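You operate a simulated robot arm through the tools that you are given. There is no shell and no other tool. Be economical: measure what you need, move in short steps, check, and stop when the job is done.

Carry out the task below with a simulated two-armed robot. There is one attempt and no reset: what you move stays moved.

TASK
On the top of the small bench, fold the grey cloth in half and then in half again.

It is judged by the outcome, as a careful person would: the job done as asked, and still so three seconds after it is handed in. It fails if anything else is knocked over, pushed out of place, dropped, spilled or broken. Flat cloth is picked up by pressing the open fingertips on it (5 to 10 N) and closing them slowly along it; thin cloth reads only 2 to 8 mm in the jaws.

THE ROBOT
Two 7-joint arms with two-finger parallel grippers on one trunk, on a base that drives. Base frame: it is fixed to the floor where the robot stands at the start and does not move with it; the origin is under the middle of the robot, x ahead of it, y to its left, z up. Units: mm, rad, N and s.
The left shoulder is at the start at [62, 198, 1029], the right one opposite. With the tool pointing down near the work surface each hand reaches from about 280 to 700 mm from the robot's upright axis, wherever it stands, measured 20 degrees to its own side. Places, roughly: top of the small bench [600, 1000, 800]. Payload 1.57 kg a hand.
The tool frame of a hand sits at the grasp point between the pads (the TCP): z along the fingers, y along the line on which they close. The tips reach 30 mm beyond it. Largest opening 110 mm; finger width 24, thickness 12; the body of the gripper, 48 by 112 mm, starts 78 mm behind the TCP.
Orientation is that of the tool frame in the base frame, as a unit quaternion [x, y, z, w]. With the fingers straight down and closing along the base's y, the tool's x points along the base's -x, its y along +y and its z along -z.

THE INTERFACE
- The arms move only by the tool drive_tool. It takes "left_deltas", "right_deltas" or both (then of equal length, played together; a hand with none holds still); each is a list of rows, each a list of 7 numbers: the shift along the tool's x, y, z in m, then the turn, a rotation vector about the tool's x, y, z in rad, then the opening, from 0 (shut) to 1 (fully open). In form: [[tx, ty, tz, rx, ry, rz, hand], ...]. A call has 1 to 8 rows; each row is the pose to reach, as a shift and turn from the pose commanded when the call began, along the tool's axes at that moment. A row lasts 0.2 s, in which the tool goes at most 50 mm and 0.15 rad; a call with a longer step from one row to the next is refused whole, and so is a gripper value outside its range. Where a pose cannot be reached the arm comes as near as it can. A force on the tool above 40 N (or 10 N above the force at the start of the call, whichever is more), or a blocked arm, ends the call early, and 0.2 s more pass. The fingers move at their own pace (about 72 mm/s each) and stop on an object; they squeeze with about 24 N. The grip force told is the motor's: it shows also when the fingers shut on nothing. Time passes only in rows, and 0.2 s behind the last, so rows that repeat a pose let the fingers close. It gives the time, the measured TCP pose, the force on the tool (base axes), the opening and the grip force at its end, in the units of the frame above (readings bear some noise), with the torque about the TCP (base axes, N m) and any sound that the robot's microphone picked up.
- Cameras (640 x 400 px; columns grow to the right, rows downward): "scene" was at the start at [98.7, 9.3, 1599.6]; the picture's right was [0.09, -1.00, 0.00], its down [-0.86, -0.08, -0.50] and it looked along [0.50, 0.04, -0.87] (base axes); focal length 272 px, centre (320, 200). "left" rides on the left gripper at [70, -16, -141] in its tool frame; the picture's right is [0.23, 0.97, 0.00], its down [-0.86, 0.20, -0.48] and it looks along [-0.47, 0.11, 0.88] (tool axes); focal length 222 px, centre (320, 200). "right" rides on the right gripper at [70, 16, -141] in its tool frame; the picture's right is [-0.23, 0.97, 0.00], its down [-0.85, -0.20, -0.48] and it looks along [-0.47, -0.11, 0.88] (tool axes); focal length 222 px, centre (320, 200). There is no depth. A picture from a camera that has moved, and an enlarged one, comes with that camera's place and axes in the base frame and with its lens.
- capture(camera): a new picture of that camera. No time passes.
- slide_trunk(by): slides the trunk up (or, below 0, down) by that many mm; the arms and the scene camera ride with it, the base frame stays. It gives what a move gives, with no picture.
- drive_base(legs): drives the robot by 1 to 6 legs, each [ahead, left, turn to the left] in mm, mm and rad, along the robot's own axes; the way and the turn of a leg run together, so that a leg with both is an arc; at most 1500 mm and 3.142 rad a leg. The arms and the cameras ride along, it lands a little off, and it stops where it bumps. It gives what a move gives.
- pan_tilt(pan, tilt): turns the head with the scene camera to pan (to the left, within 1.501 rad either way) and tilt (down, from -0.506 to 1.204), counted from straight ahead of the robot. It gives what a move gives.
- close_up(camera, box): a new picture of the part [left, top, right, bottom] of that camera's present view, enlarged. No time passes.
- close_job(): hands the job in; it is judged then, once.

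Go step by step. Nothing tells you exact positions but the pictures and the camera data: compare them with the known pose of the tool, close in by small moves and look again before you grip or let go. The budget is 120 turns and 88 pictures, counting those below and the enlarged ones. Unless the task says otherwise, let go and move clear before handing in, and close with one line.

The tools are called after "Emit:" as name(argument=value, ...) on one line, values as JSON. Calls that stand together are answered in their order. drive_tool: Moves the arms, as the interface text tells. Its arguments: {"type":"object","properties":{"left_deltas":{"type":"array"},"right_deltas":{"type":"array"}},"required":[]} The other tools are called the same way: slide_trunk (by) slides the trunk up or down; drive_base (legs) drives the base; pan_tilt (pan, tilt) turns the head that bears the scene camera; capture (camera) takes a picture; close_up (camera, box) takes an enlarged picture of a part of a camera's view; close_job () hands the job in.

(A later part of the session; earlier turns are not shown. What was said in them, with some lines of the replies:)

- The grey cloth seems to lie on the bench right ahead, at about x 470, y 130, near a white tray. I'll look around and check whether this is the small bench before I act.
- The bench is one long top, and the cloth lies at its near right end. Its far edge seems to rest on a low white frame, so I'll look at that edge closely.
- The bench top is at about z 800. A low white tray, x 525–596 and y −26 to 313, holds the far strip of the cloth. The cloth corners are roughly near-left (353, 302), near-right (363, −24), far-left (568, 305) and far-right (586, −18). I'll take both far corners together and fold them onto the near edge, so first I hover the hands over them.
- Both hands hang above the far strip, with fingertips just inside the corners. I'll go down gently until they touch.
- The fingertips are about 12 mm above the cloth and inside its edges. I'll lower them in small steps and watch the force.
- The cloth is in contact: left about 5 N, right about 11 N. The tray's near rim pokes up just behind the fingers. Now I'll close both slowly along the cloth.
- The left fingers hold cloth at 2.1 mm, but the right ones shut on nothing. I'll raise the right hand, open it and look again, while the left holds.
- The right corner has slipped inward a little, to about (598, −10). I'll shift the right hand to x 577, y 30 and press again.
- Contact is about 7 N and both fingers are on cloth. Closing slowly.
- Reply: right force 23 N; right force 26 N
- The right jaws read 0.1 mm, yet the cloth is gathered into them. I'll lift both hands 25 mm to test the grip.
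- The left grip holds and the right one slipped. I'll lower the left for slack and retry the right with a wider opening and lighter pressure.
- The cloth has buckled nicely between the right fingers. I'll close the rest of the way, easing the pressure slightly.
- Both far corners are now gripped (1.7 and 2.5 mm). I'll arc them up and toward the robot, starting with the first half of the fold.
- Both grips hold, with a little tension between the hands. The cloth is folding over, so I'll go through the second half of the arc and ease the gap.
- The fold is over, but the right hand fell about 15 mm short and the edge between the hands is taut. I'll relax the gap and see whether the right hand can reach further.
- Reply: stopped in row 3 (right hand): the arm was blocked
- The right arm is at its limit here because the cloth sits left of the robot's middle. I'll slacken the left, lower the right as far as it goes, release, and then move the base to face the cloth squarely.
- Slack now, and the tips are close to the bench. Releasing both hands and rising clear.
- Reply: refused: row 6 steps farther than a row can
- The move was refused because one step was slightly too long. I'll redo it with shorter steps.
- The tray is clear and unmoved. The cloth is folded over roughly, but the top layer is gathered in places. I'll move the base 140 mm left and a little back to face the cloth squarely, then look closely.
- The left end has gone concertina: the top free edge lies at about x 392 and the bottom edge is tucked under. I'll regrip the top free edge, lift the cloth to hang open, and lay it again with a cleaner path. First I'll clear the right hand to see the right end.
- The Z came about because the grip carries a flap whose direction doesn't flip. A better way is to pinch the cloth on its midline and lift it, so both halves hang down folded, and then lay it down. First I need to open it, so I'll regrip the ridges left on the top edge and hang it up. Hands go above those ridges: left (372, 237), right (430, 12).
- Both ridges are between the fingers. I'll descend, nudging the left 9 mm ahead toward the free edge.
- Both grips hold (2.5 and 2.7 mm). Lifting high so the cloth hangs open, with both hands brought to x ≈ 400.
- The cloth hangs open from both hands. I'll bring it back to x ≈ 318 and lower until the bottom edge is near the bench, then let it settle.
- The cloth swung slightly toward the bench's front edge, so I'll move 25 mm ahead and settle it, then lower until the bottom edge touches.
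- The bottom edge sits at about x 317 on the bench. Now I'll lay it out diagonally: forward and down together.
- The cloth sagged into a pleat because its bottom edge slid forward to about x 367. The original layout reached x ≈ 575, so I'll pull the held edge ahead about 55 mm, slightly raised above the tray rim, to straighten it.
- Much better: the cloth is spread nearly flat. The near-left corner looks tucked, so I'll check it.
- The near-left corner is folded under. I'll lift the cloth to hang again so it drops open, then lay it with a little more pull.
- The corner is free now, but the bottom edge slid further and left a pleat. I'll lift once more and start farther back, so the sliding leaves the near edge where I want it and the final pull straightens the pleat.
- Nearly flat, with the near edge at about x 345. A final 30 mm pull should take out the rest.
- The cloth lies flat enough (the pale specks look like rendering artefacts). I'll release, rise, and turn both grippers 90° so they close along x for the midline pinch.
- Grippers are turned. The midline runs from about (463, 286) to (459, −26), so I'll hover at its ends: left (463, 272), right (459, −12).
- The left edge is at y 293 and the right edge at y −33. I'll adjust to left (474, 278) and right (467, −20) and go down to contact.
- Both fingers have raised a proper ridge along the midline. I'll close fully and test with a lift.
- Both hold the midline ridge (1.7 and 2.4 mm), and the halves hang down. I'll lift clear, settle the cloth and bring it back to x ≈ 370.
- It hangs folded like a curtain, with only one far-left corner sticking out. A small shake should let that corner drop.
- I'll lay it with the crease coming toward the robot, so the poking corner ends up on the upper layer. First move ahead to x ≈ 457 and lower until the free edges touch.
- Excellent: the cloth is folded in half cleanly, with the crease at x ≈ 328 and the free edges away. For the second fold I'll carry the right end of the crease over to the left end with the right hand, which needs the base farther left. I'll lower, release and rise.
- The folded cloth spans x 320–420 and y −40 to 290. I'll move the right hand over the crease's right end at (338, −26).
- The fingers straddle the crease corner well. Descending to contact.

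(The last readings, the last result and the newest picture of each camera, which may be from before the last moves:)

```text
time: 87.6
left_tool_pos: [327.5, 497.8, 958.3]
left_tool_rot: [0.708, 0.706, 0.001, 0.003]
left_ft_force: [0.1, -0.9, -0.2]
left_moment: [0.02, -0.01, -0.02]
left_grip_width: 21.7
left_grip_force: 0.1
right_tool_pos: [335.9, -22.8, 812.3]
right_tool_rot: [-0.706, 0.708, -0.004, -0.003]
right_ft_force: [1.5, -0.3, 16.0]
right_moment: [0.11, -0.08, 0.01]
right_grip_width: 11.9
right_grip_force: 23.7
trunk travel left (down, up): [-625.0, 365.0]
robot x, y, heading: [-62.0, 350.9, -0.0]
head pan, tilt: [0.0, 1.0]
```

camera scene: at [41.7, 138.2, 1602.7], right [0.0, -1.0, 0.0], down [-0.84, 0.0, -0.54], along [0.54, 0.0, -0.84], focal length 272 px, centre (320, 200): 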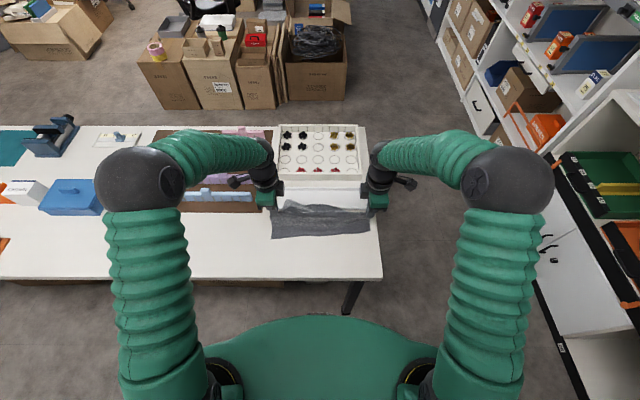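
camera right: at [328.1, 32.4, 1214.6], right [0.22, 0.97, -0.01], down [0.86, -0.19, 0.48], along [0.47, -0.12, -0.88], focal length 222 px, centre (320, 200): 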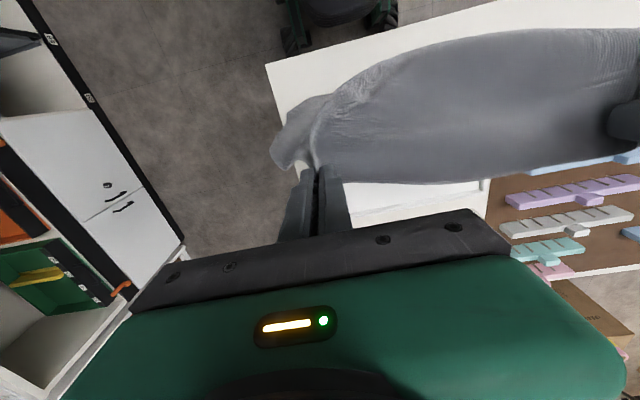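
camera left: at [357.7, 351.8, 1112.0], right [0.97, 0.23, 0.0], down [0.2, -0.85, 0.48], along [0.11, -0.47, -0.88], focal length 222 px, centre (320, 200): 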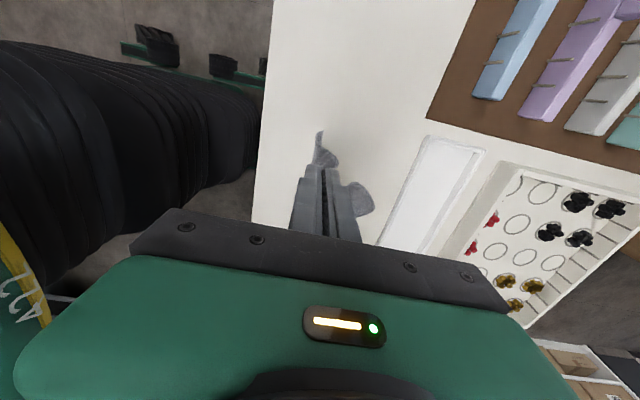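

The right hand has a solid multi-layer grip at 11.9 mm. Now I'll carry it over toward the left end: peel up diagonally, then lay down beyond the middle with a final draw along the crease.

Emit:
drive_tool(right_deltas=[[-0.015, 0, -0.02, 0, 0, 0, 0], [-0.035, 0, -0.042, 0, 0, 0, 0], [-0.057, 0, -0.064, 0, 0, 0, 0], [-0.08, -0.01, -0.086, 0, 0, 0, 0], [-0.103, -0.02, -0.108, 0, 0, 0, 0], [-0.125, -0.035, -0.128, 0, 0, 0, 0], [-0.148, -0.05, -0.146, 0, 0, 0, 0], [-0.165, -0.06, -0.14, 0, 0, 0, 0]])

Emit:
capture(camera="scene")

```text
time: 89.4
left_tool_pos: [328.5, 498.0, 957.2]
left_tool_rot: [0.709, 0.706, 0.0, 0.002]
left_ft_force: [0.3, 0.5, 1.2]
left_moment: [0.01, 0.01, 0.02]
left_grip_width: 21.9
left_grip_force: 0.0
right_tool_pos: [398.8, 144.6, 949.0]
right_tool_rot: [-0.706, 0.708, -0.003, -0.003]
right_ft_force: [0.6, -0.7, -0.5]
right_moment: [-0.03, 0.03, -0.03]
right_grip_width: 1.8
right_grip_force: 23.6
trunk travel left (down, up): [-625.0, 365.0]
robot x, y, heading: [-64.8, 350.3, -0.008]
head pan, tilt: [0.0, 1.0]
```

```text
13 pictures are left
camera scene: at [43.0, 352.4, 1602.7], right [0.0, -1.0, 0.0], down [-0.84, 0.0, -0.54], along [0.54, 0.0, -0.84], focal length 272 px, centre (320, 200)
```

scene: 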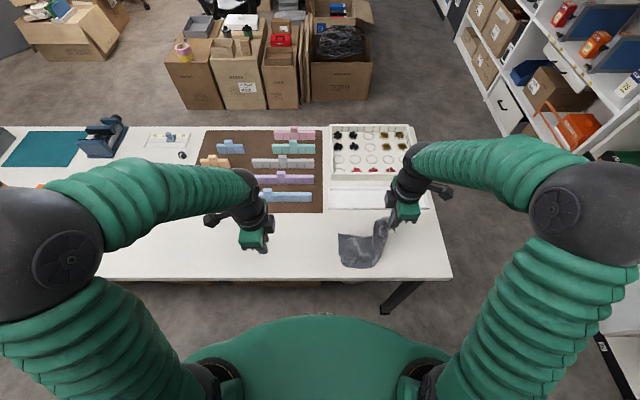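

The grip holds (1.8 mm) and the right half hangs from the hand. Continuing over and down.

Emit:
drive_tool(right_deltas=[[-0.02, -0.01, 0.018, 0, 0, 0, 0], [-0.04, -0.01, 0.038, 0, 0, 0, 0], [-0.06, -0.01, 0.06, 0, 0, 0, 0], [-0.08, -0.005, 0.08, 0, 0, 0, 0], [-0.097, 0.005, 0.098, 0, 0, 0, 0], [-0.113, 0.02, 0.112, 0, 0, 0, 0], [-0.125, 0.038, 0.122, 0, 0, 0, 0], [-0.131, 0.06, 0.126, 0, 0, 0, 0]])

Emit:
close_up(camera="scene", box=[290, 180, 450, 290])

```text
time: 91.2
left_tool_pos: [328.5, 499.1, 956.9]
left_tool_rot: [0.709, 0.706, 0.0, 0.002]
left_ft_force: [0.5, 0.1, 0.1]
left_moment: [0.04, -0.02, -0.02]
left_grip_width: 22.2
left_grip_force: 0.0
right_tool_pos: [335.9, 273.8, 823.2]
right_tool_rot: [-0.706, 0.708, -0.005, -0.003]
right_ft_force: [-0.2, 0.3, 1.2]
right_moment: [-0.01, -0.04, 0.01]
right_grip_width: 1.7
right_grip_force: 23.6
trunk travel left (down, up): [-625.0, 365.0]
robot x, y, heading: [-58.7, 351.2, -0.003]
head pan, tilt: [0.0, 1.0]
```

```text
3.64 times, centred on (370, 235) of scene
camera zoom: at [40.9, 353.2, 1602.9], right [0.0, -1.0, 0.0], down [-0.84, 0.0, -0.54], along [0.54, 0.0, -0.84], focal length 987 px, centre (138, 73)
```

zoom: 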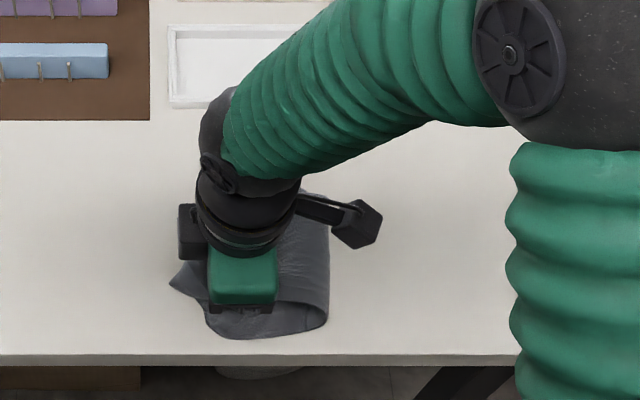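

It has landed. I'll release, rise and clear to see the result.

Emit:
drive_tool(right_deltas=[[0, 0, 0.004, 0, 0, 0, 0.0], [0, 0, 0.004, 0, 0, 0, 0.15], [0, 0, 0.004, 0, 0, 0, 0.15], [0, 0, -0.035, 0, 0, 0, 0.2], [0, 0, -0.08, 0, 0, 0, 0.2], [0.03, 0, -0.115, 0, 0, 0, 0.2], [0.075, 0, -0.115, 0, 0, 0, 0.2], [0.12, 0, -0.115, 0, 0, 0, 0.2]])

Emit:
drive_tool(right_deltas=[[0.045, 0, 0, 0, 0, 0, 0.36], [0.09, 0, 0, 0, 0, 0, 0.36], [0.13, 0, 0, 0, 0, 0, 0.36]])

Emit:
close_up(camera="scene", box=[310, 200, 410, 280])

```text
time: 93.0
left_tool_pos: [328.0, 496.2, 957.0]
left_tool_rot: [0.708, 0.706, 0.003, 0.002]
left_ft_force: [-0.4, -0.2, 0.5]
left_moment: [0.03, -0.01, -0.03]
left_grip_width: 22.0
left_grip_force: 0.1
right_tool_pos: [336.8, 152.1, 938.6]
right_tool_rot: [-0.706, 0.708, -0.003, -0.002]
right_ft_force: [1.1, -0.2, -1.0]
right_moment: [0.04, 0.0, 0.02]
right_grip_width: 21.8
right_grip_force: 0.0
trunk travel left (down, up): [-625.0, 365.0]
robot x, y, heading: [-59.7, 353.3, -0.002]
head pan, tilt: [0.0, 1.0]
```

```text
time: 93.8
left_tool_pos: [328.1, 494.8, 956.7]
left_tool_rot: [0.709, 0.705, 0.002, 0.001]
left_ft_force: [0.1, 0.3, 0.7]
left_moment: [0.03, -0.04, 0.03]
left_grip_width: 21.8
left_grip_force: 0.1
right_tool_pos: [336.7, 22.1, 939.0]
right_tool_rot: [-0.707, 0.707, -0.002, -0.003]
right_ft_force: [-0.5, -0.4, -0.6]
right_moment: [0.02, 0.02, -0.01]
right_grip_width: 39.5
right_grip_force: 0.0
trunk travel left (down, up): [-625.0, 365.0]
robot x, y, heading: [-59.7, 346.4, -0.001]
head pan, tilt: [0.0, 1.0]
```

```text
5.00 times, centred on (360, 240) of scene
camera zoom: at [41.7, 347.9, 1602.8], right [0.0, -1.0, 0.0], down [-0.84, 0.0, -0.54], along [0.54, 0.0, -0.84], focal length 1358 px, centre (120, 0)
```

zoom: 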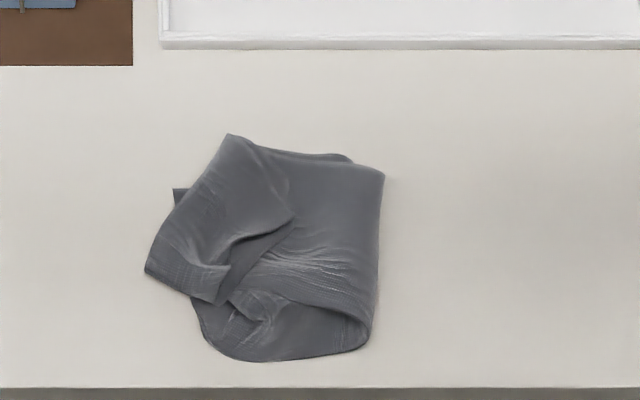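

The cloth is now in quarters, but the top half is skewed: it needs to shift about 38 mm toward the robot near its left edge. I'll pinch the top layers near (395, 290), lift slightly and slide them back.

Emit:
drive_tool(right_deltas=[[-0.04, -0.008, 0, 0, 0, 0, 0.36], [-0.08, -0.016, 0, 0, 0, 0, 0.36], [-0.12, -0.025, 0, 0, 0, 0, 0.36], [-0.16, -0.035, 0, 0, 0, 0, 0.36], [-0.2, -0.045, 0.015, 0, 0, 0, 0.36], [-0.235, -0.052, 0.045, 0, 0, 0, 0.36], [-0.266, -0.056, 0.075, 0, 0, 0, 0.36], [-0.268, -0.058, 0.1, 0, 0, 0, 0.36]])

Emit:
close_up(camera="right", box=[180, 60, 460, 230])

```text
time: 95.6
left_tool_pos: [328.1, 497.4, 957.4]
left_tool_rot: [0.709, 0.705, 0.0, 0.002]
left_ft_force: [0.5, 0.8, 0.9]
left_moment: [-0.03, -0.03, 0.01]
left_grip_width: 21.7
left_grip_force: 0.1
right_tool_pos: [397.9, 293.3, 838.0]
right_tool_rot: [-0.705, 0.709, -0.002, -0.003]
right_ft_force: [-0.5, -0.2, 0.0]
right_moment: [0.0, 0.0, 0.01]
right_grip_width: 39.8
right_grip_force: 0.0
trunk travel left (down, up): [-625.0, 365.0]
robot x, y, heading: [-60.9, 350.9, -0.004]
head pan, tilt: [0.0, 1.0]
```

```text
2.29 times, centred on (320, 145) of right
camera zoom: at [378.2, 225.2, 979.6], right [-0.97, 0.23, 0.0], down [0.2, 0.86, 0.47], along [0.11, 0.46, -0.88], focal length 508 px, centre (320, 326)
```

zoom: 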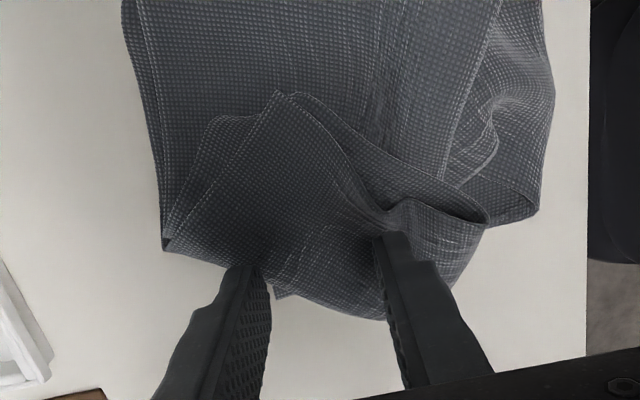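

From the side I see that the open corner lagged: its tip lies folded back at (395, 232) instead of about (420, 305). I'll pinch that tip and carry it over.

Emit:
drive_tool(right_deltas=[[0, 0, -0.025, 0, 0, 0, 0.3], [0.025, 0.002, -0.025, 0, 0, 0, 0.3], [0.045, 0.003, -0.02, 0, 0, 0, 0.3], [0.047, 0.003, 0.0, 0, 0, 0, 0.3], [0.047, 0.003, 0.012, 0, 0, 0, 0.3]])

Emit:
close_up(camera="right", box=[180, 60, 460, 230])

```text
time: 96.8
left_tool_pos: [328.3, 497.1, 956.8]
left_tool_rot: [0.709, 0.705, 0.0, 0.003]
left_ft_force: [-0.4, 0.3, 0.6]
left_moment: [0.02, 0.0, 0.0]
left_grip_width: 22.1
left_grip_force: 0.1
right_tool_pos: [392.5, 245.5, 825.8]
right_tool_rot: [-0.706, 0.708, -0.004, -0.003]
right_ft_force: [0.1, -1.0, 0.0]
right_moment: [0.01, -0.03, -0.05]
right_grip_width: 33.1
right_grip_force: 0.1
trunk travel left (down, up): [-625.0, 365.0]
robot x, y, heading: [-56.4, 350.4, -0.002]
head pan, tilt: [0.0, 1.0]
```

```text
2.29 times, centred on (320, 145) of right
camera zoom: at [374.8, 176.3, 967.4], right [-0.97, 0.23, 0.0], down [0.2, 0.86, 0.47], along [0.11, 0.46, -0.88], focal length 508 px, centre (320, 326)
```

zoom: 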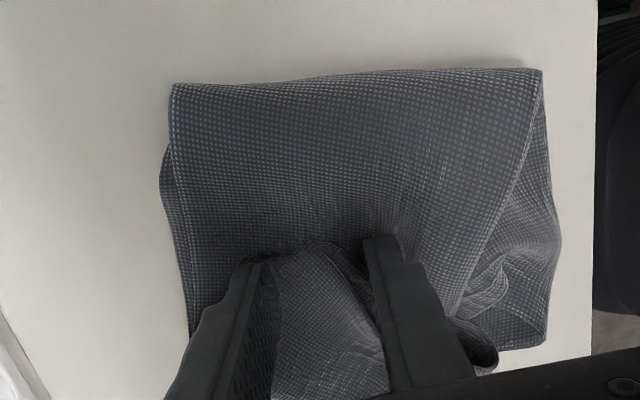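

The flap tip is right between the fingers. Pressing lightly and closing.

Emit:
drive_tool(right_deltas=[[0, 0, 0.003, 0, 0, 0, 0.3], [0, 0, 0.006, 0, 0, 0, 0.3], [0, 0, 0.008, 0, 0, 0, 0.3]])

```text
time: 97.6
left_tool_pos: [328.6, 498.1, 956.7]
left_tool_rot: [0.709, 0.705, 0.0, 0.002]
left_ft_force: [-0.3, -0.1, -0.1]
left_moment: [0.03, -0.01, 0.02]
left_grip_width: 22.0
left_grip_force: 0.0
right_tool_pos: [392.6, 244.6, 818.8]
right_tool_rot: [-0.707, 0.707, -0.004, -0.003]
right_ft_force: [-0.2, 0.7, 1.2]
right_moment: [0.0, -0.01, 0.03]
right_grip_width: 33.1
right_grip_force: 0.0
trunk travel left (down, up): [-625.0, 365.0]
robot x, y, heading: [-55.0, 351.0, 0.0]
head pan, tilt: [0.0, 1.0]
```

Emit:
drive_tool(right_deltas=[[0, 0, 0.001, 0, 0, 0, 0.26], [0, 0, 0.0015, 0, 0, 0, 0.22], [0, 0, 0.0015, 0, 0, 0, 0.18], [0, 0, 0.0015, 0, 0, 0, 0.13], [0, 0, 0.0015, 0, 0, 0, 0.08], [0, 0, 0.0015, 0, 0, 0, 0.03], [0, 0, 0.0015, 0, 0, 0, 0], [0, 0, 0.0015, 0, 0, 0, 0]])

```text
time: 99.4
left_tool_pos: [328.7, 497.8, 957.1]
left_tool_rot: [0.709, 0.705, 0.001, 0.003]
left_ft_force: [-0.6, -0.2, -0.6]
left_moment: [0.01, 0.01, -0.03]
left_grip_width: 22.0
left_grip_force: 0.0
right_tool_pos: [392.7, 245.2, 816.7]
right_tool_rot: [-0.707, 0.708, -0.003, -0.003]
right_ft_force: [0.1, 0.3, 2.8]
right_moment: [0.04, 0.0, 0.0]
right_grip_width: 1.7
right_grip_force: 23.9
trunk travel left (down, up): [-625.0, 365.0]
robot x, y, heading: [-61.4, 350.1, -0.004]
head pan, tilt: [0.0, 1.0]
```

Gripped (1.7 mm). Lifting and carrying the corner outward to about (420, 302).

Emit:
drive_tool(right_deltas=[[0, 0, -0.02, 0, 0, 0, 0], [-0.005, -0.002, -0.045, 0, 0, 0, 0], [-0.02, -0.008, -0.06, 0, 0, 0, 0], [-0.038, -0.017, -0.06, 0, 0, 0, 0], [-0.056, -0.026, -0.05, 0, 0, 0, 0], [-0.068, -0.03, -0.035, 0, 0, 0, 0], [-0.072, -0.032, -0.02, 0, 0, 0, 0]])

Emit:
close_up(camera="scene", box=[310, 200, 410, 280])

```text
time: 101.0
left_tool_pos: [327.9, 498.4, 957.3]
left_tool_rot: [0.709, 0.705, 0.0, 0.002]
left_ft_force: [-0.2, -0.3, -0.4]
left_moment: [0.02, -0.01, 0.01]
left_grip_width: 21.7
left_grip_force: 0.1
right_tool_pos: [426.2, 317.2, 835.0]
right_tool_rot: [-0.706, 0.708, -0.004, -0.004]
right_ft_force: [0.1, 0.7, 0.3]
right_moment: [-0.01, -0.02, 0.0]
right_grip_width: 1.8
right_grip_force: 23.2
trunk travel left (down, up): [-625.0, 365.0]
robot x, y, heading: [-58.3, 352.2, -0.004]
head pan, tilt: [0.0, 1.0]
```

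```text
5.00 times, centred on (360, 240) of scene
camera zoom: at [43.0, 353.1, 1602.7], right [0.0, -1.0, 0.0], down [-0.84, 0.0, -0.54], along [0.54, 0.0, -0.84], focal length 1358 px, centre (120, 0)
```

zoom: 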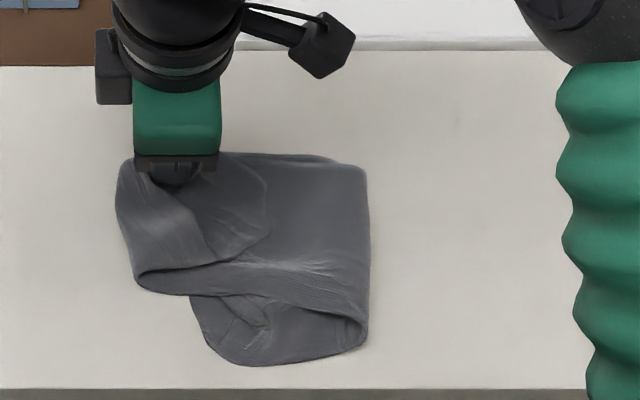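

The outer layer came over but now overshoots left, with a loop on the near side. I'll lift this corner higher, swing it toward the robot so the near corner drops into place, then lay it forward along the left edge.

Emit:
drive_tool(right_deltas=[[0.01, 0.015, -0.03, 0, 0, 0, 0], [0.02, 0.035, -0.06, 0, 0, 0, 0], [0.028, 0.06, -0.085, 0, 0, 0, 0], [0.033, 0.085, -0.095, 0, 0, 0, 0], [0.035, 0.1, -0.09, 0, 0, 0, 0], [0.035, 0.1, -0.08, 0, 0, 0, 0], [0.035, 0.1, -0.075, 0, 0, 0, 0]])

Emit:
drive_tool(right_deltas=[[0, -0.015, 0.02, 0, 0, 0, 0], [-0.003, -0.035, 0.04, 0, 0, 0, 0], [-0.006, -0.055, 0.058, 0, 0, 0, 0], [-0.009, -0.073, 0.073, 0, 0, 0, 0], [-0.011, -0.087, 0.083, 0, 0, 0, 0], [-0.012, -0.097, 0.088, 0, 0, 0, 0]])

Emit:
close_up(camera="scene", box=[310, 200, 410, 280])

```text
time: 102.6
left_tool_pos: [328.2, 497.8, 956.2]
left_tool_rot: [0.709, 0.705, 0.001, 0.004]
left_ft_force: [0.5, -0.6, 0.5]
left_moment: [0.03, -0.02, -0.02]
left_grip_width: 21.9
left_grip_force: 0.1
right_tool_pos: [324.8, 282.7, 914.0]
right_tool_rot: [-0.707, 0.708, -0.003, -0.003]
right_ft_force: [-0.1, 0.6, -0.2]
right_moment: [-0.02, 0.01, 0.01]
right_grip_width: 1.6
right_grip_force: 23.7
trunk travel left (down, up): [-625.0, 365.0]
robot x, y, heading: [-62.7, 347.5, -0.005]
head pan, tilt: [0.0, 1.0]
```

```text
time: 104.0
left_tool_pos: [327.9, 498.4, 957.5]
left_tool_rot: [0.709, 0.705, 0.0, 0.002]
left_ft_force: [-0.4, 0.3, 1.0]
left_moment: [0.03, 0.0, -0.01]
left_grip_width: 21.9
left_grip_force: 0.1
right_tool_pos: [422.6, 294.9, 823.1]
right_tool_rot: [-0.706, 0.708, -0.004, -0.003]
right_ft_force: [0.4, 0.5, 0.4]
right_moment: [0.01, 0.01, -0.01]
right_grip_width: 2.0
right_grip_force: 23.5
trunk travel left (down, up): [-625.0, 365.0]
robot x, y, heading: [-62.9, 350.2, -0.001]
head pan, tilt: [0.0, 1.0]
```

```text
5.00 times, centred on (360, 240) of scene
camera zoom: at [42.7, 352.6, 1602.7], right [0.0, -1.0, 0.0], down [-0.84, 0.0, -0.54], along [0.54, 0.0, -0.84], focal length 1358 px, centre (120, 0)
```

zoom: 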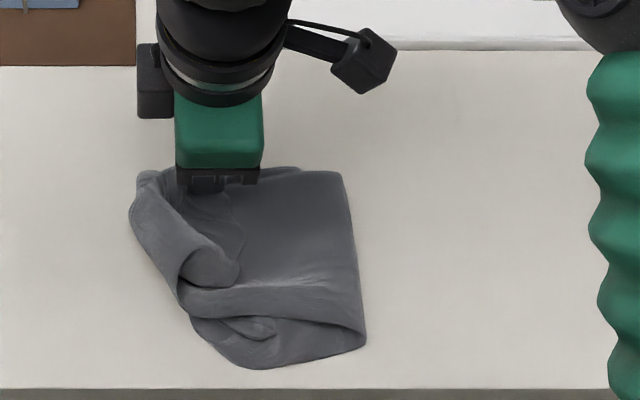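

The shape is more compact and nearly square now. I'll release and look.

Emit:
drive_tool(right_deltas=[[0, 0, 0.004, 0, 0, 0, 0], [0, 0, 0.004, 0, 0, 0, 0.12], [0, 0, 0.004, 0, 0, 0, 0.12], [0, 0, -0.03, 0, 0, 0, 0.12], [0, 0, -0.075, 0, 0, 0, 0.12], [0.04, 0, -0.1, 0, 0, 0, 0.12], [0.085, 0, -0.1, 0, 0, 0, 0.12], [0.13, 0, -0.1, 0, 0, 0, 0.12]])

Emit:
drive_tool(right_deltas=[[0.045, 0, 0, 0, 0, 0, 0], [0.09, 0, 0, 0, 0, 0, 0], [0.13, 0, 0, 0, 0, 0, 0]])

Emit:
close_up(camera="scene", box=[315, 210, 400, 280])

```text
time: 105.8
left_tool_pos: [328.4, 495.5, 957.2]
left_tool_rot: [0.708, 0.706, 0.002, 0.003]
left_ft_force: [-0.9, 0.2, 0.5]
left_moment: [0.05, 0.02, -0.02]
left_grip_width: 22.1
left_grip_force: 0.1
right_tool_pos: [422.4, 165.5, 924.7]
right_tool_rot: [-0.706, 0.708, -0.002, -0.001]
right_ft_force: [0.8, -0.1, 0.0]
right_moment: [0.01, -0.02, 0.0]
right_grip_width: 13.2
right_grip_force: 0.1
trunk travel left (down, up): [-625.0, 365.0]
robot x, y, heading: [-62.0, 348.6, -0.0]
head pan, tilt: [0.0, 1.0]
```

```text
time: 106.6
left_tool_pos: [328.7, 494.8, 957.7]
left_tool_rot: [0.709, 0.705, 0.002, 0.002]
left_ft_force: [-0.7, 0.0, 0.3]
left_moment: [0.02, 0.01, 0.02]
left_grip_width: 21.8
left_grip_force: 0.1
right_tool_pos: [421.3, 32.1, 926.3]
right_tool_rot: [-0.706, 0.708, -0.003, -0.002]
right_ft_force: [0.4, -0.1, 0.0]
right_moment: [0.02, -0.03, 0.02]
right_grip_width: 0.0
right_grip_force: 21.4
trunk travel left (down, up): [-625.0, 365.0]
robot x, y, heading: [-61.3, 351.9, -0.004]
head pan, tilt: [0.0, 1.0]
```

```text
5.71 times, centred on (358, 245) of scene
camera zoom: at [42.2, 347.7, 1602.8], right [0.0, -1.0, 0.0], down [-0.84, 0.0, -0.54], along [0.54, 0.0, -0.84], focal length 1552 px, centre (106, -57)
```

zoom: 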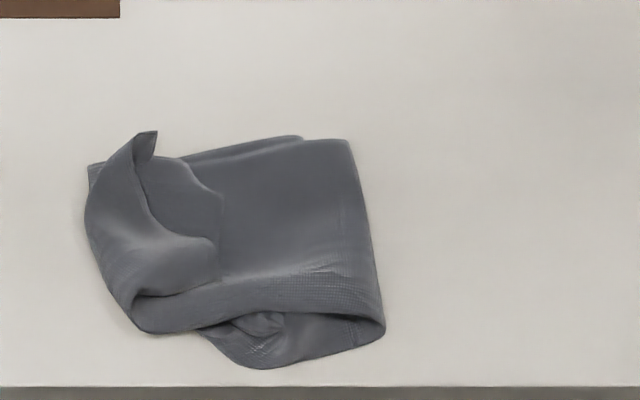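

The bundle is about the right quarter size, but the top's end is still curled back on the left side. I'll turn the right gripper to close along y, gather both curled edges near (397, 308), and lay them outward.

Emit:
drive_tool(right_deltas=[[-0.035, 0.003, 0, 0, 0, 0.14, 0.3], [-0.07, 0.006, 0, 0, 0, 0.28, 0.5], [-0.105, 0.009, 0, 0, 0, 0.42, 0.55], [-0.14, 0.012, 0, 0, 0, 0.56, 0.55], [-0.175, 0.015, 0, 0, 0, 0.7, 0.55], [-0.21, 0.018, 0, 0, 0, 0.84, 0.55], [-0.245, 0.021, 0.01, 0, 0, 0.98, 0.55], [-0.276, 0.024, 0.03, 0, 0, 1.12, 0.55]])

Emit:
drive_tool(right_deltas=[[0, 0, 0.01, 0, 0, 0.14, 0.55], [0, 0, 0.02, 0, 0, 0.28, 0.55], [0, 0, 0.03, 0, 0, 0.42, 0.55], [0, 0, 0.04, 0, 0, 0.45, 0.55]])

Emit:
close_up(camera="right", box=[180, 30, 460, 230])

```text
time: 108.4
left_tool_pos: [329.3, 499.9, 956.3]
left_tool_rot: [0.709, 0.706, 0.0, 0.002]
left_ft_force: [-0.3, 0.5, -0.6]
left_moment: [-0.01, 0.0, 0.05]
left_grip_width: 22.0
left_grip_force: 0.0
right_tool_pos: [400.8, 311.6, 893.0]
right_tool_rot: [-0.22, 0.975, -0.006, 0.0]
right_ft_force: [0.3, 0.6, -0.5]
right_moment: [0.03, 0.0, -0.03]
right_grip_width: 60.6
right_grip_force: 0.0
trunk travel left (down, up): [-625.0, 365.0]
robot x, y, heading: [-59.4, 352.9, -0.001]
head pan, tilt: [0.0, 1.0]
```

```text
time: 109.4
left_tool_pos: [327.7, 498.6, 956.3]
left_tool_rot: [0.709, 0.705, 0.0, 0.003]
left_ft_force: [1.0, 0.0, -0.1]
left_moment: [0.0, 0.02, -0.03]
left_grip_width: 22.4
left_grip_force: 0.1
right_tool_pos: [398.1, 310.4, 853.8]
right_tool_rot: [0.002, 1.0, -0.005, 0.0]
right_ft_force: [0.0, 0.0, -0.6]
right_moment: [0.01, 0.0, -0.03]
right_grip_width: 60.5
right_grip_force: 0.0
trunk travel left (down, up): [-625.0, 365.0]
robot x, y, heading: [-60.2, 350.2, -0.0]
head pan, tilt: [0.0, 1.0]
```

```text
2.00 times, centred on (320, 130) of right
camera zoom: at [327.0, 327.8, 994.0], right [0.23, 0.97, -0.01], down [0.85, -0.2, 0.48], along [0.47, -0.12, -0.88], focal length 444 px, centre (320, 340)
```

zoom: 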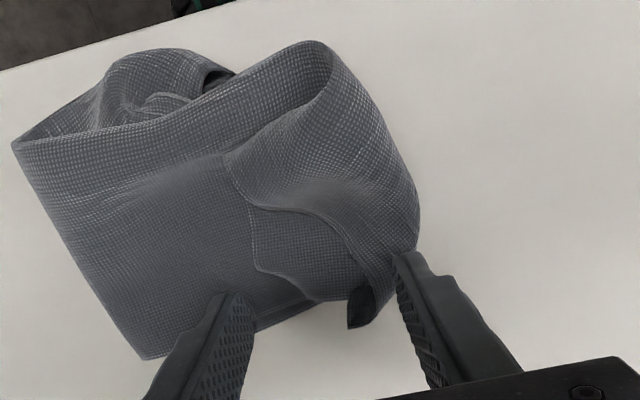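

Both curled edges lie between the fingers. I'll shift slightly toward the robot, go down to contact and close.

Emit:
drive_tool(right_deltas=[[0.01, 0.003, 0.01, 0, 0, 0, 0.55], [0.01, 0.003, 0.02, 0, 0, 0, 0.55], [0.01, 0.003, 0.028, 0, 0, 0, 0.55], [0.01, 0.003, 0.033, 0, 0, 0, 0.55]])

```text
time: 110.4
left_tool_pos: [328.0, 497.9, 956.7]
left_tool_rot: [0.709, 0.705, 0.0, 0.003]
left_ft_force: [0.4, 0.2, 0.4]
left_moment: [-0.02, 0.0, -0.01]
left_grip_width: 22.3
left_grip_force: 0.1
right_tool_pos: [387.6, 313.3, 819.3]
right_tool_rot: [0.001, 1.0, -0.004, 0.0]
right_ft_force: [-0.1, -0.4, -0.5]
right_moment: [0.01, -0.05, -0.01]
right_grip_width: 60.7
right_grip_force: 0.1
trunk travel left (down, up): [-625.0, 365.0]
robot x, y, heading: [-58.2, 351.9, -0.002]
head pan, tilt: [0.0, 1.0]
```

Emit:
drive_tool(right_deltas=[[0, 0, 0.001, 0, 0, 0, 0.5], [0, 0, 0.002, 0, 0, 0, 0.43], [0, 0, 0.002, 0, 0, 0, 0.36], [0, 0, 0.002, 0, 0, 0, 0.28], [0, 0, 0.001, 0, 0, 0, 0.2], [0, 0, 0.001, 0, 0, 0, 0.12], [0, 0, 0.0, 0, 0, 0, 0.04], [0, 0, 0, 0, 0, 0, 0]])

Emit:
drive_tool(right_deltas=[[0, 0, 0, 0, 0, 0, 0], [0, 0, -0.02, 0, 0, 0, 0], [0, 0, -0.045, 0, 0, 0, 0]])

Emit:
close_up(camera="right", box=[180, 30, 460, 230])

```text
time: 112.2
left_tool_pos: [327.4, 498.3, 956.7]
left_tool_rot: [0.709, 0.706, 0.0, 0.003]
left_ft_force: [-0.1, 0.4, 0.8]
left_moment: [-0.02, -0.01, 0.0]
left_grip_width: 22.1
left_grip_force: 0.2
right_tool_pos: [388.0, 313.9, 821.1]
right_tool_rot: [0.0, 1.0, -0.005, 0.0]
right_ft_force: [0.8, -0.3, 0.0]
right_moment: [0.0, -0.01, -0.01]
right_grip_width: 2.9
right_grip_force: 23.8
trunk travel left (down, up): [-625.0, 365.0]
robot x, y, heading: [-58.2, 351.6, 0.001]
head pan, tilt: [0.0, 1.0]
```

```text
time: 113.0
left_tool_pos: [326.8, 498.2, 957.7]
left_tool_rot: [0.709, 0.706, 0.0, 0.003]
left_ft_force: [0.0, -0.3, 0.1]
left_moment: [0.02, 0.04, 0.0]
left_grip_width: 21.8
left_grip_force: 0.0
right_tool_pos: [387.2, 313.7, 866.0]
right_tool_rot: [0.001, 1.0, -0.004, 0.001]
right_ft_force: [0.0, 0.4, -0.4]
right_moment: [-0.02, -0.04, 0.01]
right_grip_width: 2.7
right_grip_force: 23.5
trunk travel left (down, up): [-625.0, 365.0]
robot x, y, heading: [-56.9, 352.0, -0.005]
head pan, tilt: [0.0, 1.0]
```

```text
2.00 times, centred on (320, 130) of right
camera zoom: at [315.7, 331.0, 1005.8], right [0.23, 0.97, -0.01], down [0.85, -0.2, 0.48], along [0.47, -0.12, -0.88], focal length 444 px, centre (320, 340)
```

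zoom: 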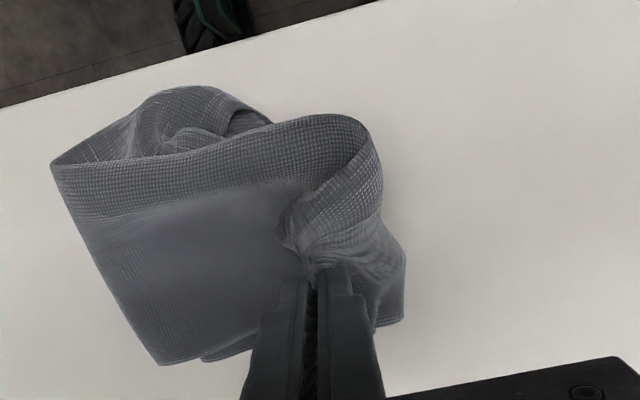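

Both edges are gripped (2.7 mm). I'll lift and carry them outward to the left edge at about (374, 362) and lay them down.

Emit:
drive_tool(right_deltas=[[0.002, 0.006, -0.022, 0, 0, 0, 0], [0.004, 0.018, -0.03, 0, 0, 0, 0], [0.006, 0.032, -0.028, 0, 0, 0, 0], [0.009, 0.043, -0.012, 0, 0, 0, 0], [0.012, 0.049, 0.01, 0, 0, 0, 0], [0.013, 0.05, 0.03, 0, 0, 0, 0], [0.013, 0.05, 0.044, 0, 0, 0, 0], [0.013, 0.05, 0.047, 0, 0, 0, 0]])

Emit:
close_up(camera="right", box=[140, 10, 460, 230])

```text
time: 114.8
left_tool_pos: [328.7, 498.0, 955.5]
left_tool_rot: [0.709, 0.705, 0.0, 0.003]
left_ft_force: [0.2, 0.3, 0.2]
left_moment: [0.01, 0.0, 0.03]
left_grip_width: 21.9
left_grip_force: 0.0
right_tool_pos: [374.0, 364.2, 819.8]
right_tool_rot: [0.001, 1.0, -0.004, 0.001]
right_ft_force: [0.4, -0.8, 2.6]
right_moment: [-0.02, -0.01, 0.0]
right_grip_width: 2.9
right_grip_force: 24.1
trunk travel left (down, up): [-625.0, 365.0]
robot x, y, heading: [-57.2, 351.8, -0.003]
head pan, tilt: [0.0, 1.0]
```

```text
1.82 times, centred on (300, 120) of right
camera zoom: at [303.1, 381.0, 960.3], right [0.23, 0.97, -0.01], down [0.85, -0.2, 0.48], along [0.47, -0.12, -0.88], focal length 404 px, centre (356, 346)
```

zoom: 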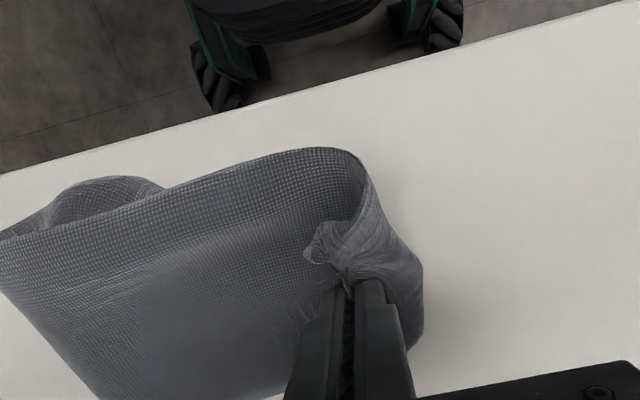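

Much flatter. A short extra pull of 12 mm, then release and back away.

Emit:
drive_tool(right_deltas=[[0, 0.006, -0.003, 0, 0, 0, 0], [0, 0.012, -0.003, 0, 0, 0, 0], [0, 0.012, 0.0, 0, 0, 0, 0], [0, 0.012, 0.0, 0, 0, 0, 0.12], [0, 0.012, 0.0, 0, 0, 0, 0.15], [0, 0.012, -0.035, 0, 0, 0, 0.15], [0, 0.012, -0.08, 0, 0, 0, 0.15], [0, 0.012, -0.11, 0, 0, 0, 0.0]])

Emit:
drive_tool(right_deltas=[[0, -0.045, 0, 0, 0, 0, 0], [0, -0.09, 0, 0, 0, 0, 0], [0, -0.135, 0, 0, 0, 0, 0], [0, -0.18, 0, 0, 0, 0, 0], [0, -0.225, 0, 0, 0, 0, 0], [0, -0.27, 0, 0, 0, 0, 0], [0, -0.315, 0, 0, 0, 0, 0], [0, -0.35, 0, 0, 0, 0, 0]])

Emit:
close_up(camera="scene", box=[300, 210, 385, 280])

```text
time: 116.6
left_tool_pos: [328.2, 497.5, 957.1]
left_tool_rot: [0.709, 0.705, 0.0, 0.003]
left_ft_force: [0.1, 0.4, -0.4]
left_moment: [-0.03, 0.01, -0.05]
left_grip_width: 22.0
left_grip_force: 0.0
right_tool_pos: [375.8, 367.1, 924.5]
right_tool_rot: [0.009, 1.0, -0.008, -0.003]
right_ft_force: [0.6, -0.6, 0.4]
right_moment: [-0.02, 0.02, -0.02]
right_grip_width: 0.0
right_grip_force: 21.8
trunk travel left (down, up): [-625.0, 365.0]
robot x, y, heading: [-63.8, 349.4, -0.003]
head pan, tilt: [0.0, 1.0]
```

```text
time: 118.4
left_tool_pos: [327.8, 496.3, 957.1]
left_tool_rot: [0.709, 0.705, 0.001, 0.002]
left_ft_force: [-0.1, 0.6, -0.4]
left_moment: [-0.01, 0.04, -0.01]
left_grip_width: 21.8
left_grip_force: 0.1
right_tool_pos: [374.3, 20.8, 933.3]
right_tool_rot: [0.0, 1.0, -0.003, 0.001]
right_ft_force: [-0.5, 0.8, 0.3]
right_moment: [0.01, 0.0, 0.0]
right_grip_width: 0.1
right_grip_force: 21.6
trunk travel left (down, up): [-625.0, 365.0]
robot x, y, heading: [-56.3, 349.0, -0.002]
head pan, tilt: [0.0, 1.0]
```

```text
5.71 times, centred on (342, 245) of scene
camera zoom: at [41.9, 349.6, 1602.8], right [0.0, -1.0, 0.0], down [-0.84, 0.0, -0.54], along [0.54, 0.0, -0.84], focal length 1552 px, centre (191, -57)
```

zoom: 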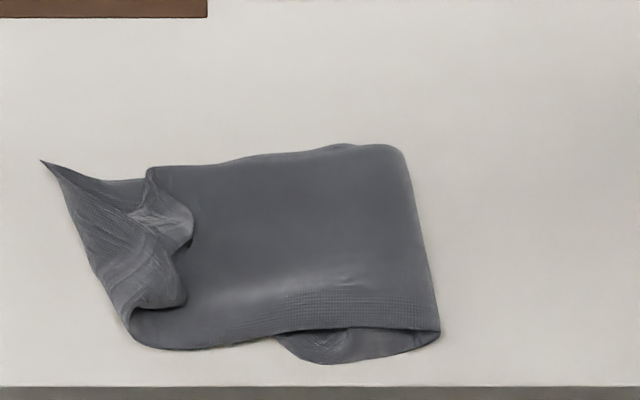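

A neat quarter rectangle now (about 157 × 116 mm), apart from one corner tip sticking out on the left at (417, 435). With the left hand I'll pinch that tip and bring it back onto the stack.

Emit:
drive_tool(left_deltas=[[-0.017, 0.015, 0.015, 0, 0, 0, 0.3], [-0.034, 0.03, 0.035, 0, 0, 0, 0.3], [-0.051, 0.046, 0.06, 0, 0, 0, 0.3], [-0.068, 0.062, 0.085, 0, 0, 0, 0.3], [-0.083, 0.076, 0.11, 0, 0, 0, 0.3], [-0.083, 0.076, 0.125, 0, 0, 0, 0.3]])

Emit:
close_up(camera="left", box=[140, 30, 460, 230])

```text
time: 119.8
left_tool_pos: [402.9, 412.8, 833.1]
left_tool_rot: [0.709, 0.705, 0.001, 0.002]
left_ft_force: [-0.3, 0.4, 0.4]
left_moment: [-0.01, -0.06, 0.0]
left_grip_width: 33.0
left_grip_force: 0.1
right_tool_pos: [372.3, 22.5, 932.9]
right_tool_rot: [0.001, 1.0, -0.004, 0.001]
right_ft_force: [0.1, 0.0, 0.4]
right_moment: [-0.01, -0.01, -0.02]
right_grip_width: 0.0
right_grip_force: 21.7
trunk travel left (down, up): [-625.0, 365.0]
robot x, y, heading: [-60.3, 349.0, -0.002]
head pan, tilt: [0.0, 1.0]
```

```text
2.00 times, centred on (300, 130) of left
camera zoom: at [387.3, 481.4, 973.5], right [0.97, 0.22, 0.0], down [0.19, -0.86, 0.48], along [0.11, -0.47, -0.88], focal length 444 px, centre (360, 340)
```

zoom: 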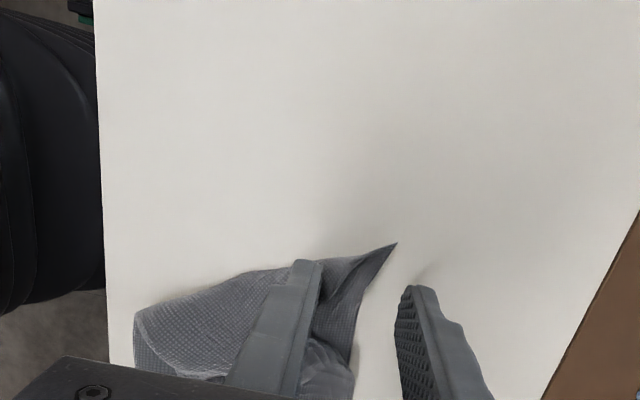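

Emit:
drive_tool(left_deltas=[[0, -0.008, 0.008, 0, 0, 0, 0.3], [0, -0.008, 0.016, 0, 0, 0, 0.3], [0, -0.008, 0.02, 0, 0, 0, 0.3]])

Emit:
drive_tool(left_deltas=[[0, 0, 0.001, 0, 0, 0, 0.3], [0, 0, 0.002, 0, 0, 0, 0.27], [0, 0, 0.002, 0, 0, 0, 0.23]])

```text
time: 120.6
left_tool_pos: [396.9, 410.8, 814.6]
left_tool_rot: [0.709, 0.705, 0.002, 0.002]
left_ft_force: [-0.3, 0.9, 2.4]
left_moment: [-0.02, 0.06, 0.0]
left_grip_width: 32.6
left_grip_force: 0.2
right_tool_pos: [372.9, 23.7, 932.6]
right_tool_rot: [0.0, 1.0, -0.004, 0.001]
right_ft_force: [0.5, -1.1, 0.4]
right_moment: [0.0, 0.01, 0.0]
right_grip_width: 0.2
right_grip_force: 22.0
trunk travel left (down, up): [-625.0, 365.0]
robot x, y, heading: [-59.8, 351.4, 0.001]
head pan, tilt: [0.0, 1.0]
```

```text
time: 121.4
left_tool_pos: [396.2, 412.0, 811.9]
left_tool_rot: [0.709, 0.705, 0.002, 0.003]
left_ft_force: [-0.8, -0.9, 24.7]
left_moment: [-0.21, 0.43, 0.0]
left_grip_width: 26.8
left_grip_force: 0.9
right_tool_pos: [373.6, 21.5, 934.9]
right_tool_rot: [0.002, 1.0, -0.004, 0.001]
right_ft_force: [-0.4, 0.3, -1.2]
right_moment: [-0.03, 0.02, -0.01]
right_grip_width: 0.0
right_grip_force: 21.8
trunk travel left (down, up): [-625.0, 365.0]
robot x, y, heading: [-58.8, 349.5, 0.001]
head pan, tilt: [0.0, 1.0]
```

Pressure is a bit high, so I'll ease off 1.5 mm and close.

Emit:
drive_tool(left_deltas=[[0, 0, -0.0012, 0, 0, 0, 0.21], [0, 0, -0.0015, 0, 0, 0, 0.17], [0, 0, -0.0015, 0, 0, 0, 0.13], [0, 0, -0.0015, 0, 0, 0, 0.09], [0, 0, -0.0015, 0, 0, 0, 0.05], [0, 0, -0.0015, 0, 0, 0, 0.0], [0, 0, -0.0015, 0, 0, 0, 0.0]])

```text
time: 123.0
left_tool_pos: [396.0, 413.2, 813.6]
left_tool_rot: [0.709, 0.705, 0.001, 0.002]
left_ft_force: [-1.7, 1.2, 9.7]
left_moment: [0.03, 0.1, -0.03]
left_grip_width: 14.5
left_grip_force: 24.0
right_tool_pos: [372.9, 21.9, 933.8]
right_tool_rot: [0.001, 1.0, -0.005, 0.001]
right_ft_force: [-0.1, 0.2, -0.6]
right_moment: [0.0, 0.02, 0.0]
right_grip_width: 0.0
right_grip_force: 21.3
trunk travel left (down, up): [-625.0, 365.0]
robot x, y, heading: [-61.0, 350.2, -0.004]
head pan, tilt: [0.0, 1.0]
```

Gripped. I'll lift slightly, bring it 46 mm to the right onto the stack and release.

Emit:
drive_tool(left_deltas=[[0, 0, -0.015, 0, 0, 0, 0], [-0.008, 0.002, -0.03, 0, 0, 0, 0], [-0.022, 0.004, -0.034, 0, 0, 0, 0], [-0.036, 0.006, -0.03, 0, 0, 0, 0], [-0.046, 0.006, -0.018, 0, 0, 0, 0], [-0.046, 0.006, -0.008, 0, 0, 0, 0], [-0.046, 0.006, -0.008, 0, 0, 0, 0.15], [-0.046, 0.006, -0.008, 0, 0, 0, 0.25]])

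Emit:
drive_tool(left_deltas=[[0, 0, -0.03, 0, 0, 0, 0.25], [0, 0, -0.07, 0, 0, 0, 0.25], [0.01, 0, -0.11, 0, 0, 0, 0.25], [0.055, 0, -0.115, 0, 0, 0, 0.25], [0.1, 0, -0.115, 0, 0, 0, 0.25], [0.14, 0, -0.115, 0, 0, 0, 0.25]])

Emit:
close_up(camera="scene", box=[300, 210, 385, 280])

```text
time: 124.8
left_tool_pos: [401.3, 367.4, 820.3]
left_tool_rot: [0.709, 0.705, 0.001, 0.002]
left_ft_force: [0.4, 0.4, 0.7]
left_moment: [0.02, -0.01, -0.02]
left_grip_width: 27.4
left_grip_force: 0.1
right_tool_pos: [373.0, 22.6, 932.4]
right_tool_rot: [0.001, 1.0, -0.005, 0.001]
right_ft_force: [-0.1, -0.8, -0.3]
right_moment: [-0.01, -0.02, 0.0]
right_grip_width: 0.0
right_grip_force: 21.4
trunk travel left (down, up): [-625.0, 365.0]
robot x, y, heading: [-55.9, 350.4, 0.0]
head pan, tilt: [0.0, 1.0]
```

```text
time: 126.2
left_tool_pos: [402.3, 510.1, 935.3]
left_tool_rot: [0.709, 0.705, 0.0, 0.003]
left_ft_force: [1.6, -0.2, -0.1]
left_moment: [0.0, -0.02, 0.03]
left_grip_width: 27.5
left_grip_force: 0.1
right_tool_pos: [373.3, 24.0, 933.9]
right_tool_rot: [0.001, 1.0, -0.006, 0.001]
right_ft_force: [-0.5, -0.3, 0.0]
right_moment: [-0.04, 0.0, 0.01]
right_grip_width: 0.0
right_grip_force: 21.0
trunk travel left (down, up): [-625.0, 365.0]
robot x, y, heading: [-61.1, 346.7, -0.001]
head pan, tilt: [0.0, 1.0]
```

```text
5.71 times, centred on (342, 245) of scene
camera zoom: at [41.9, 353.3, 1602.8], right [0.0, -1.0, 0.0], down [-0.84, 0.0, -0.54], along [0.54, 0.0, -0.84], focal length 1552 px, centre (191, -57)
```

zoom: 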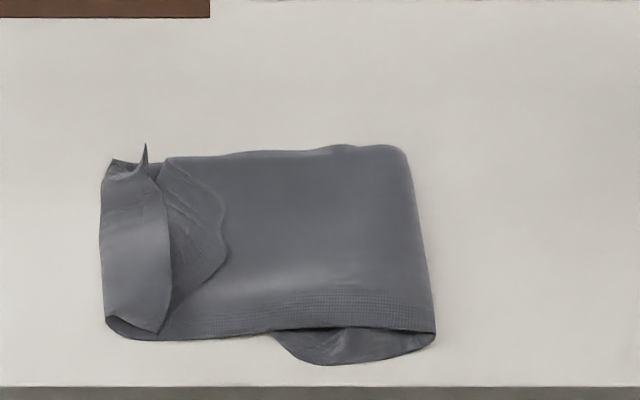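

The cloth now lies folded into a quarter-size rectangle, about 175 × 115 mm, flat on the bench top. Both hands are clear, and the white tray and everything else are in place, so I'm handing in.

Emit:
close_job()

```text
The job is handed in.
```

The grey cloth is folded in half and in half again on the small bench, and handed in. The result is about 175 × 115 mm; the left end is a little uneven, with some curled-back edge and a small tip standing up, and the lower layer shows slightly on the near side. Nothing else on the bench appears to have moved.
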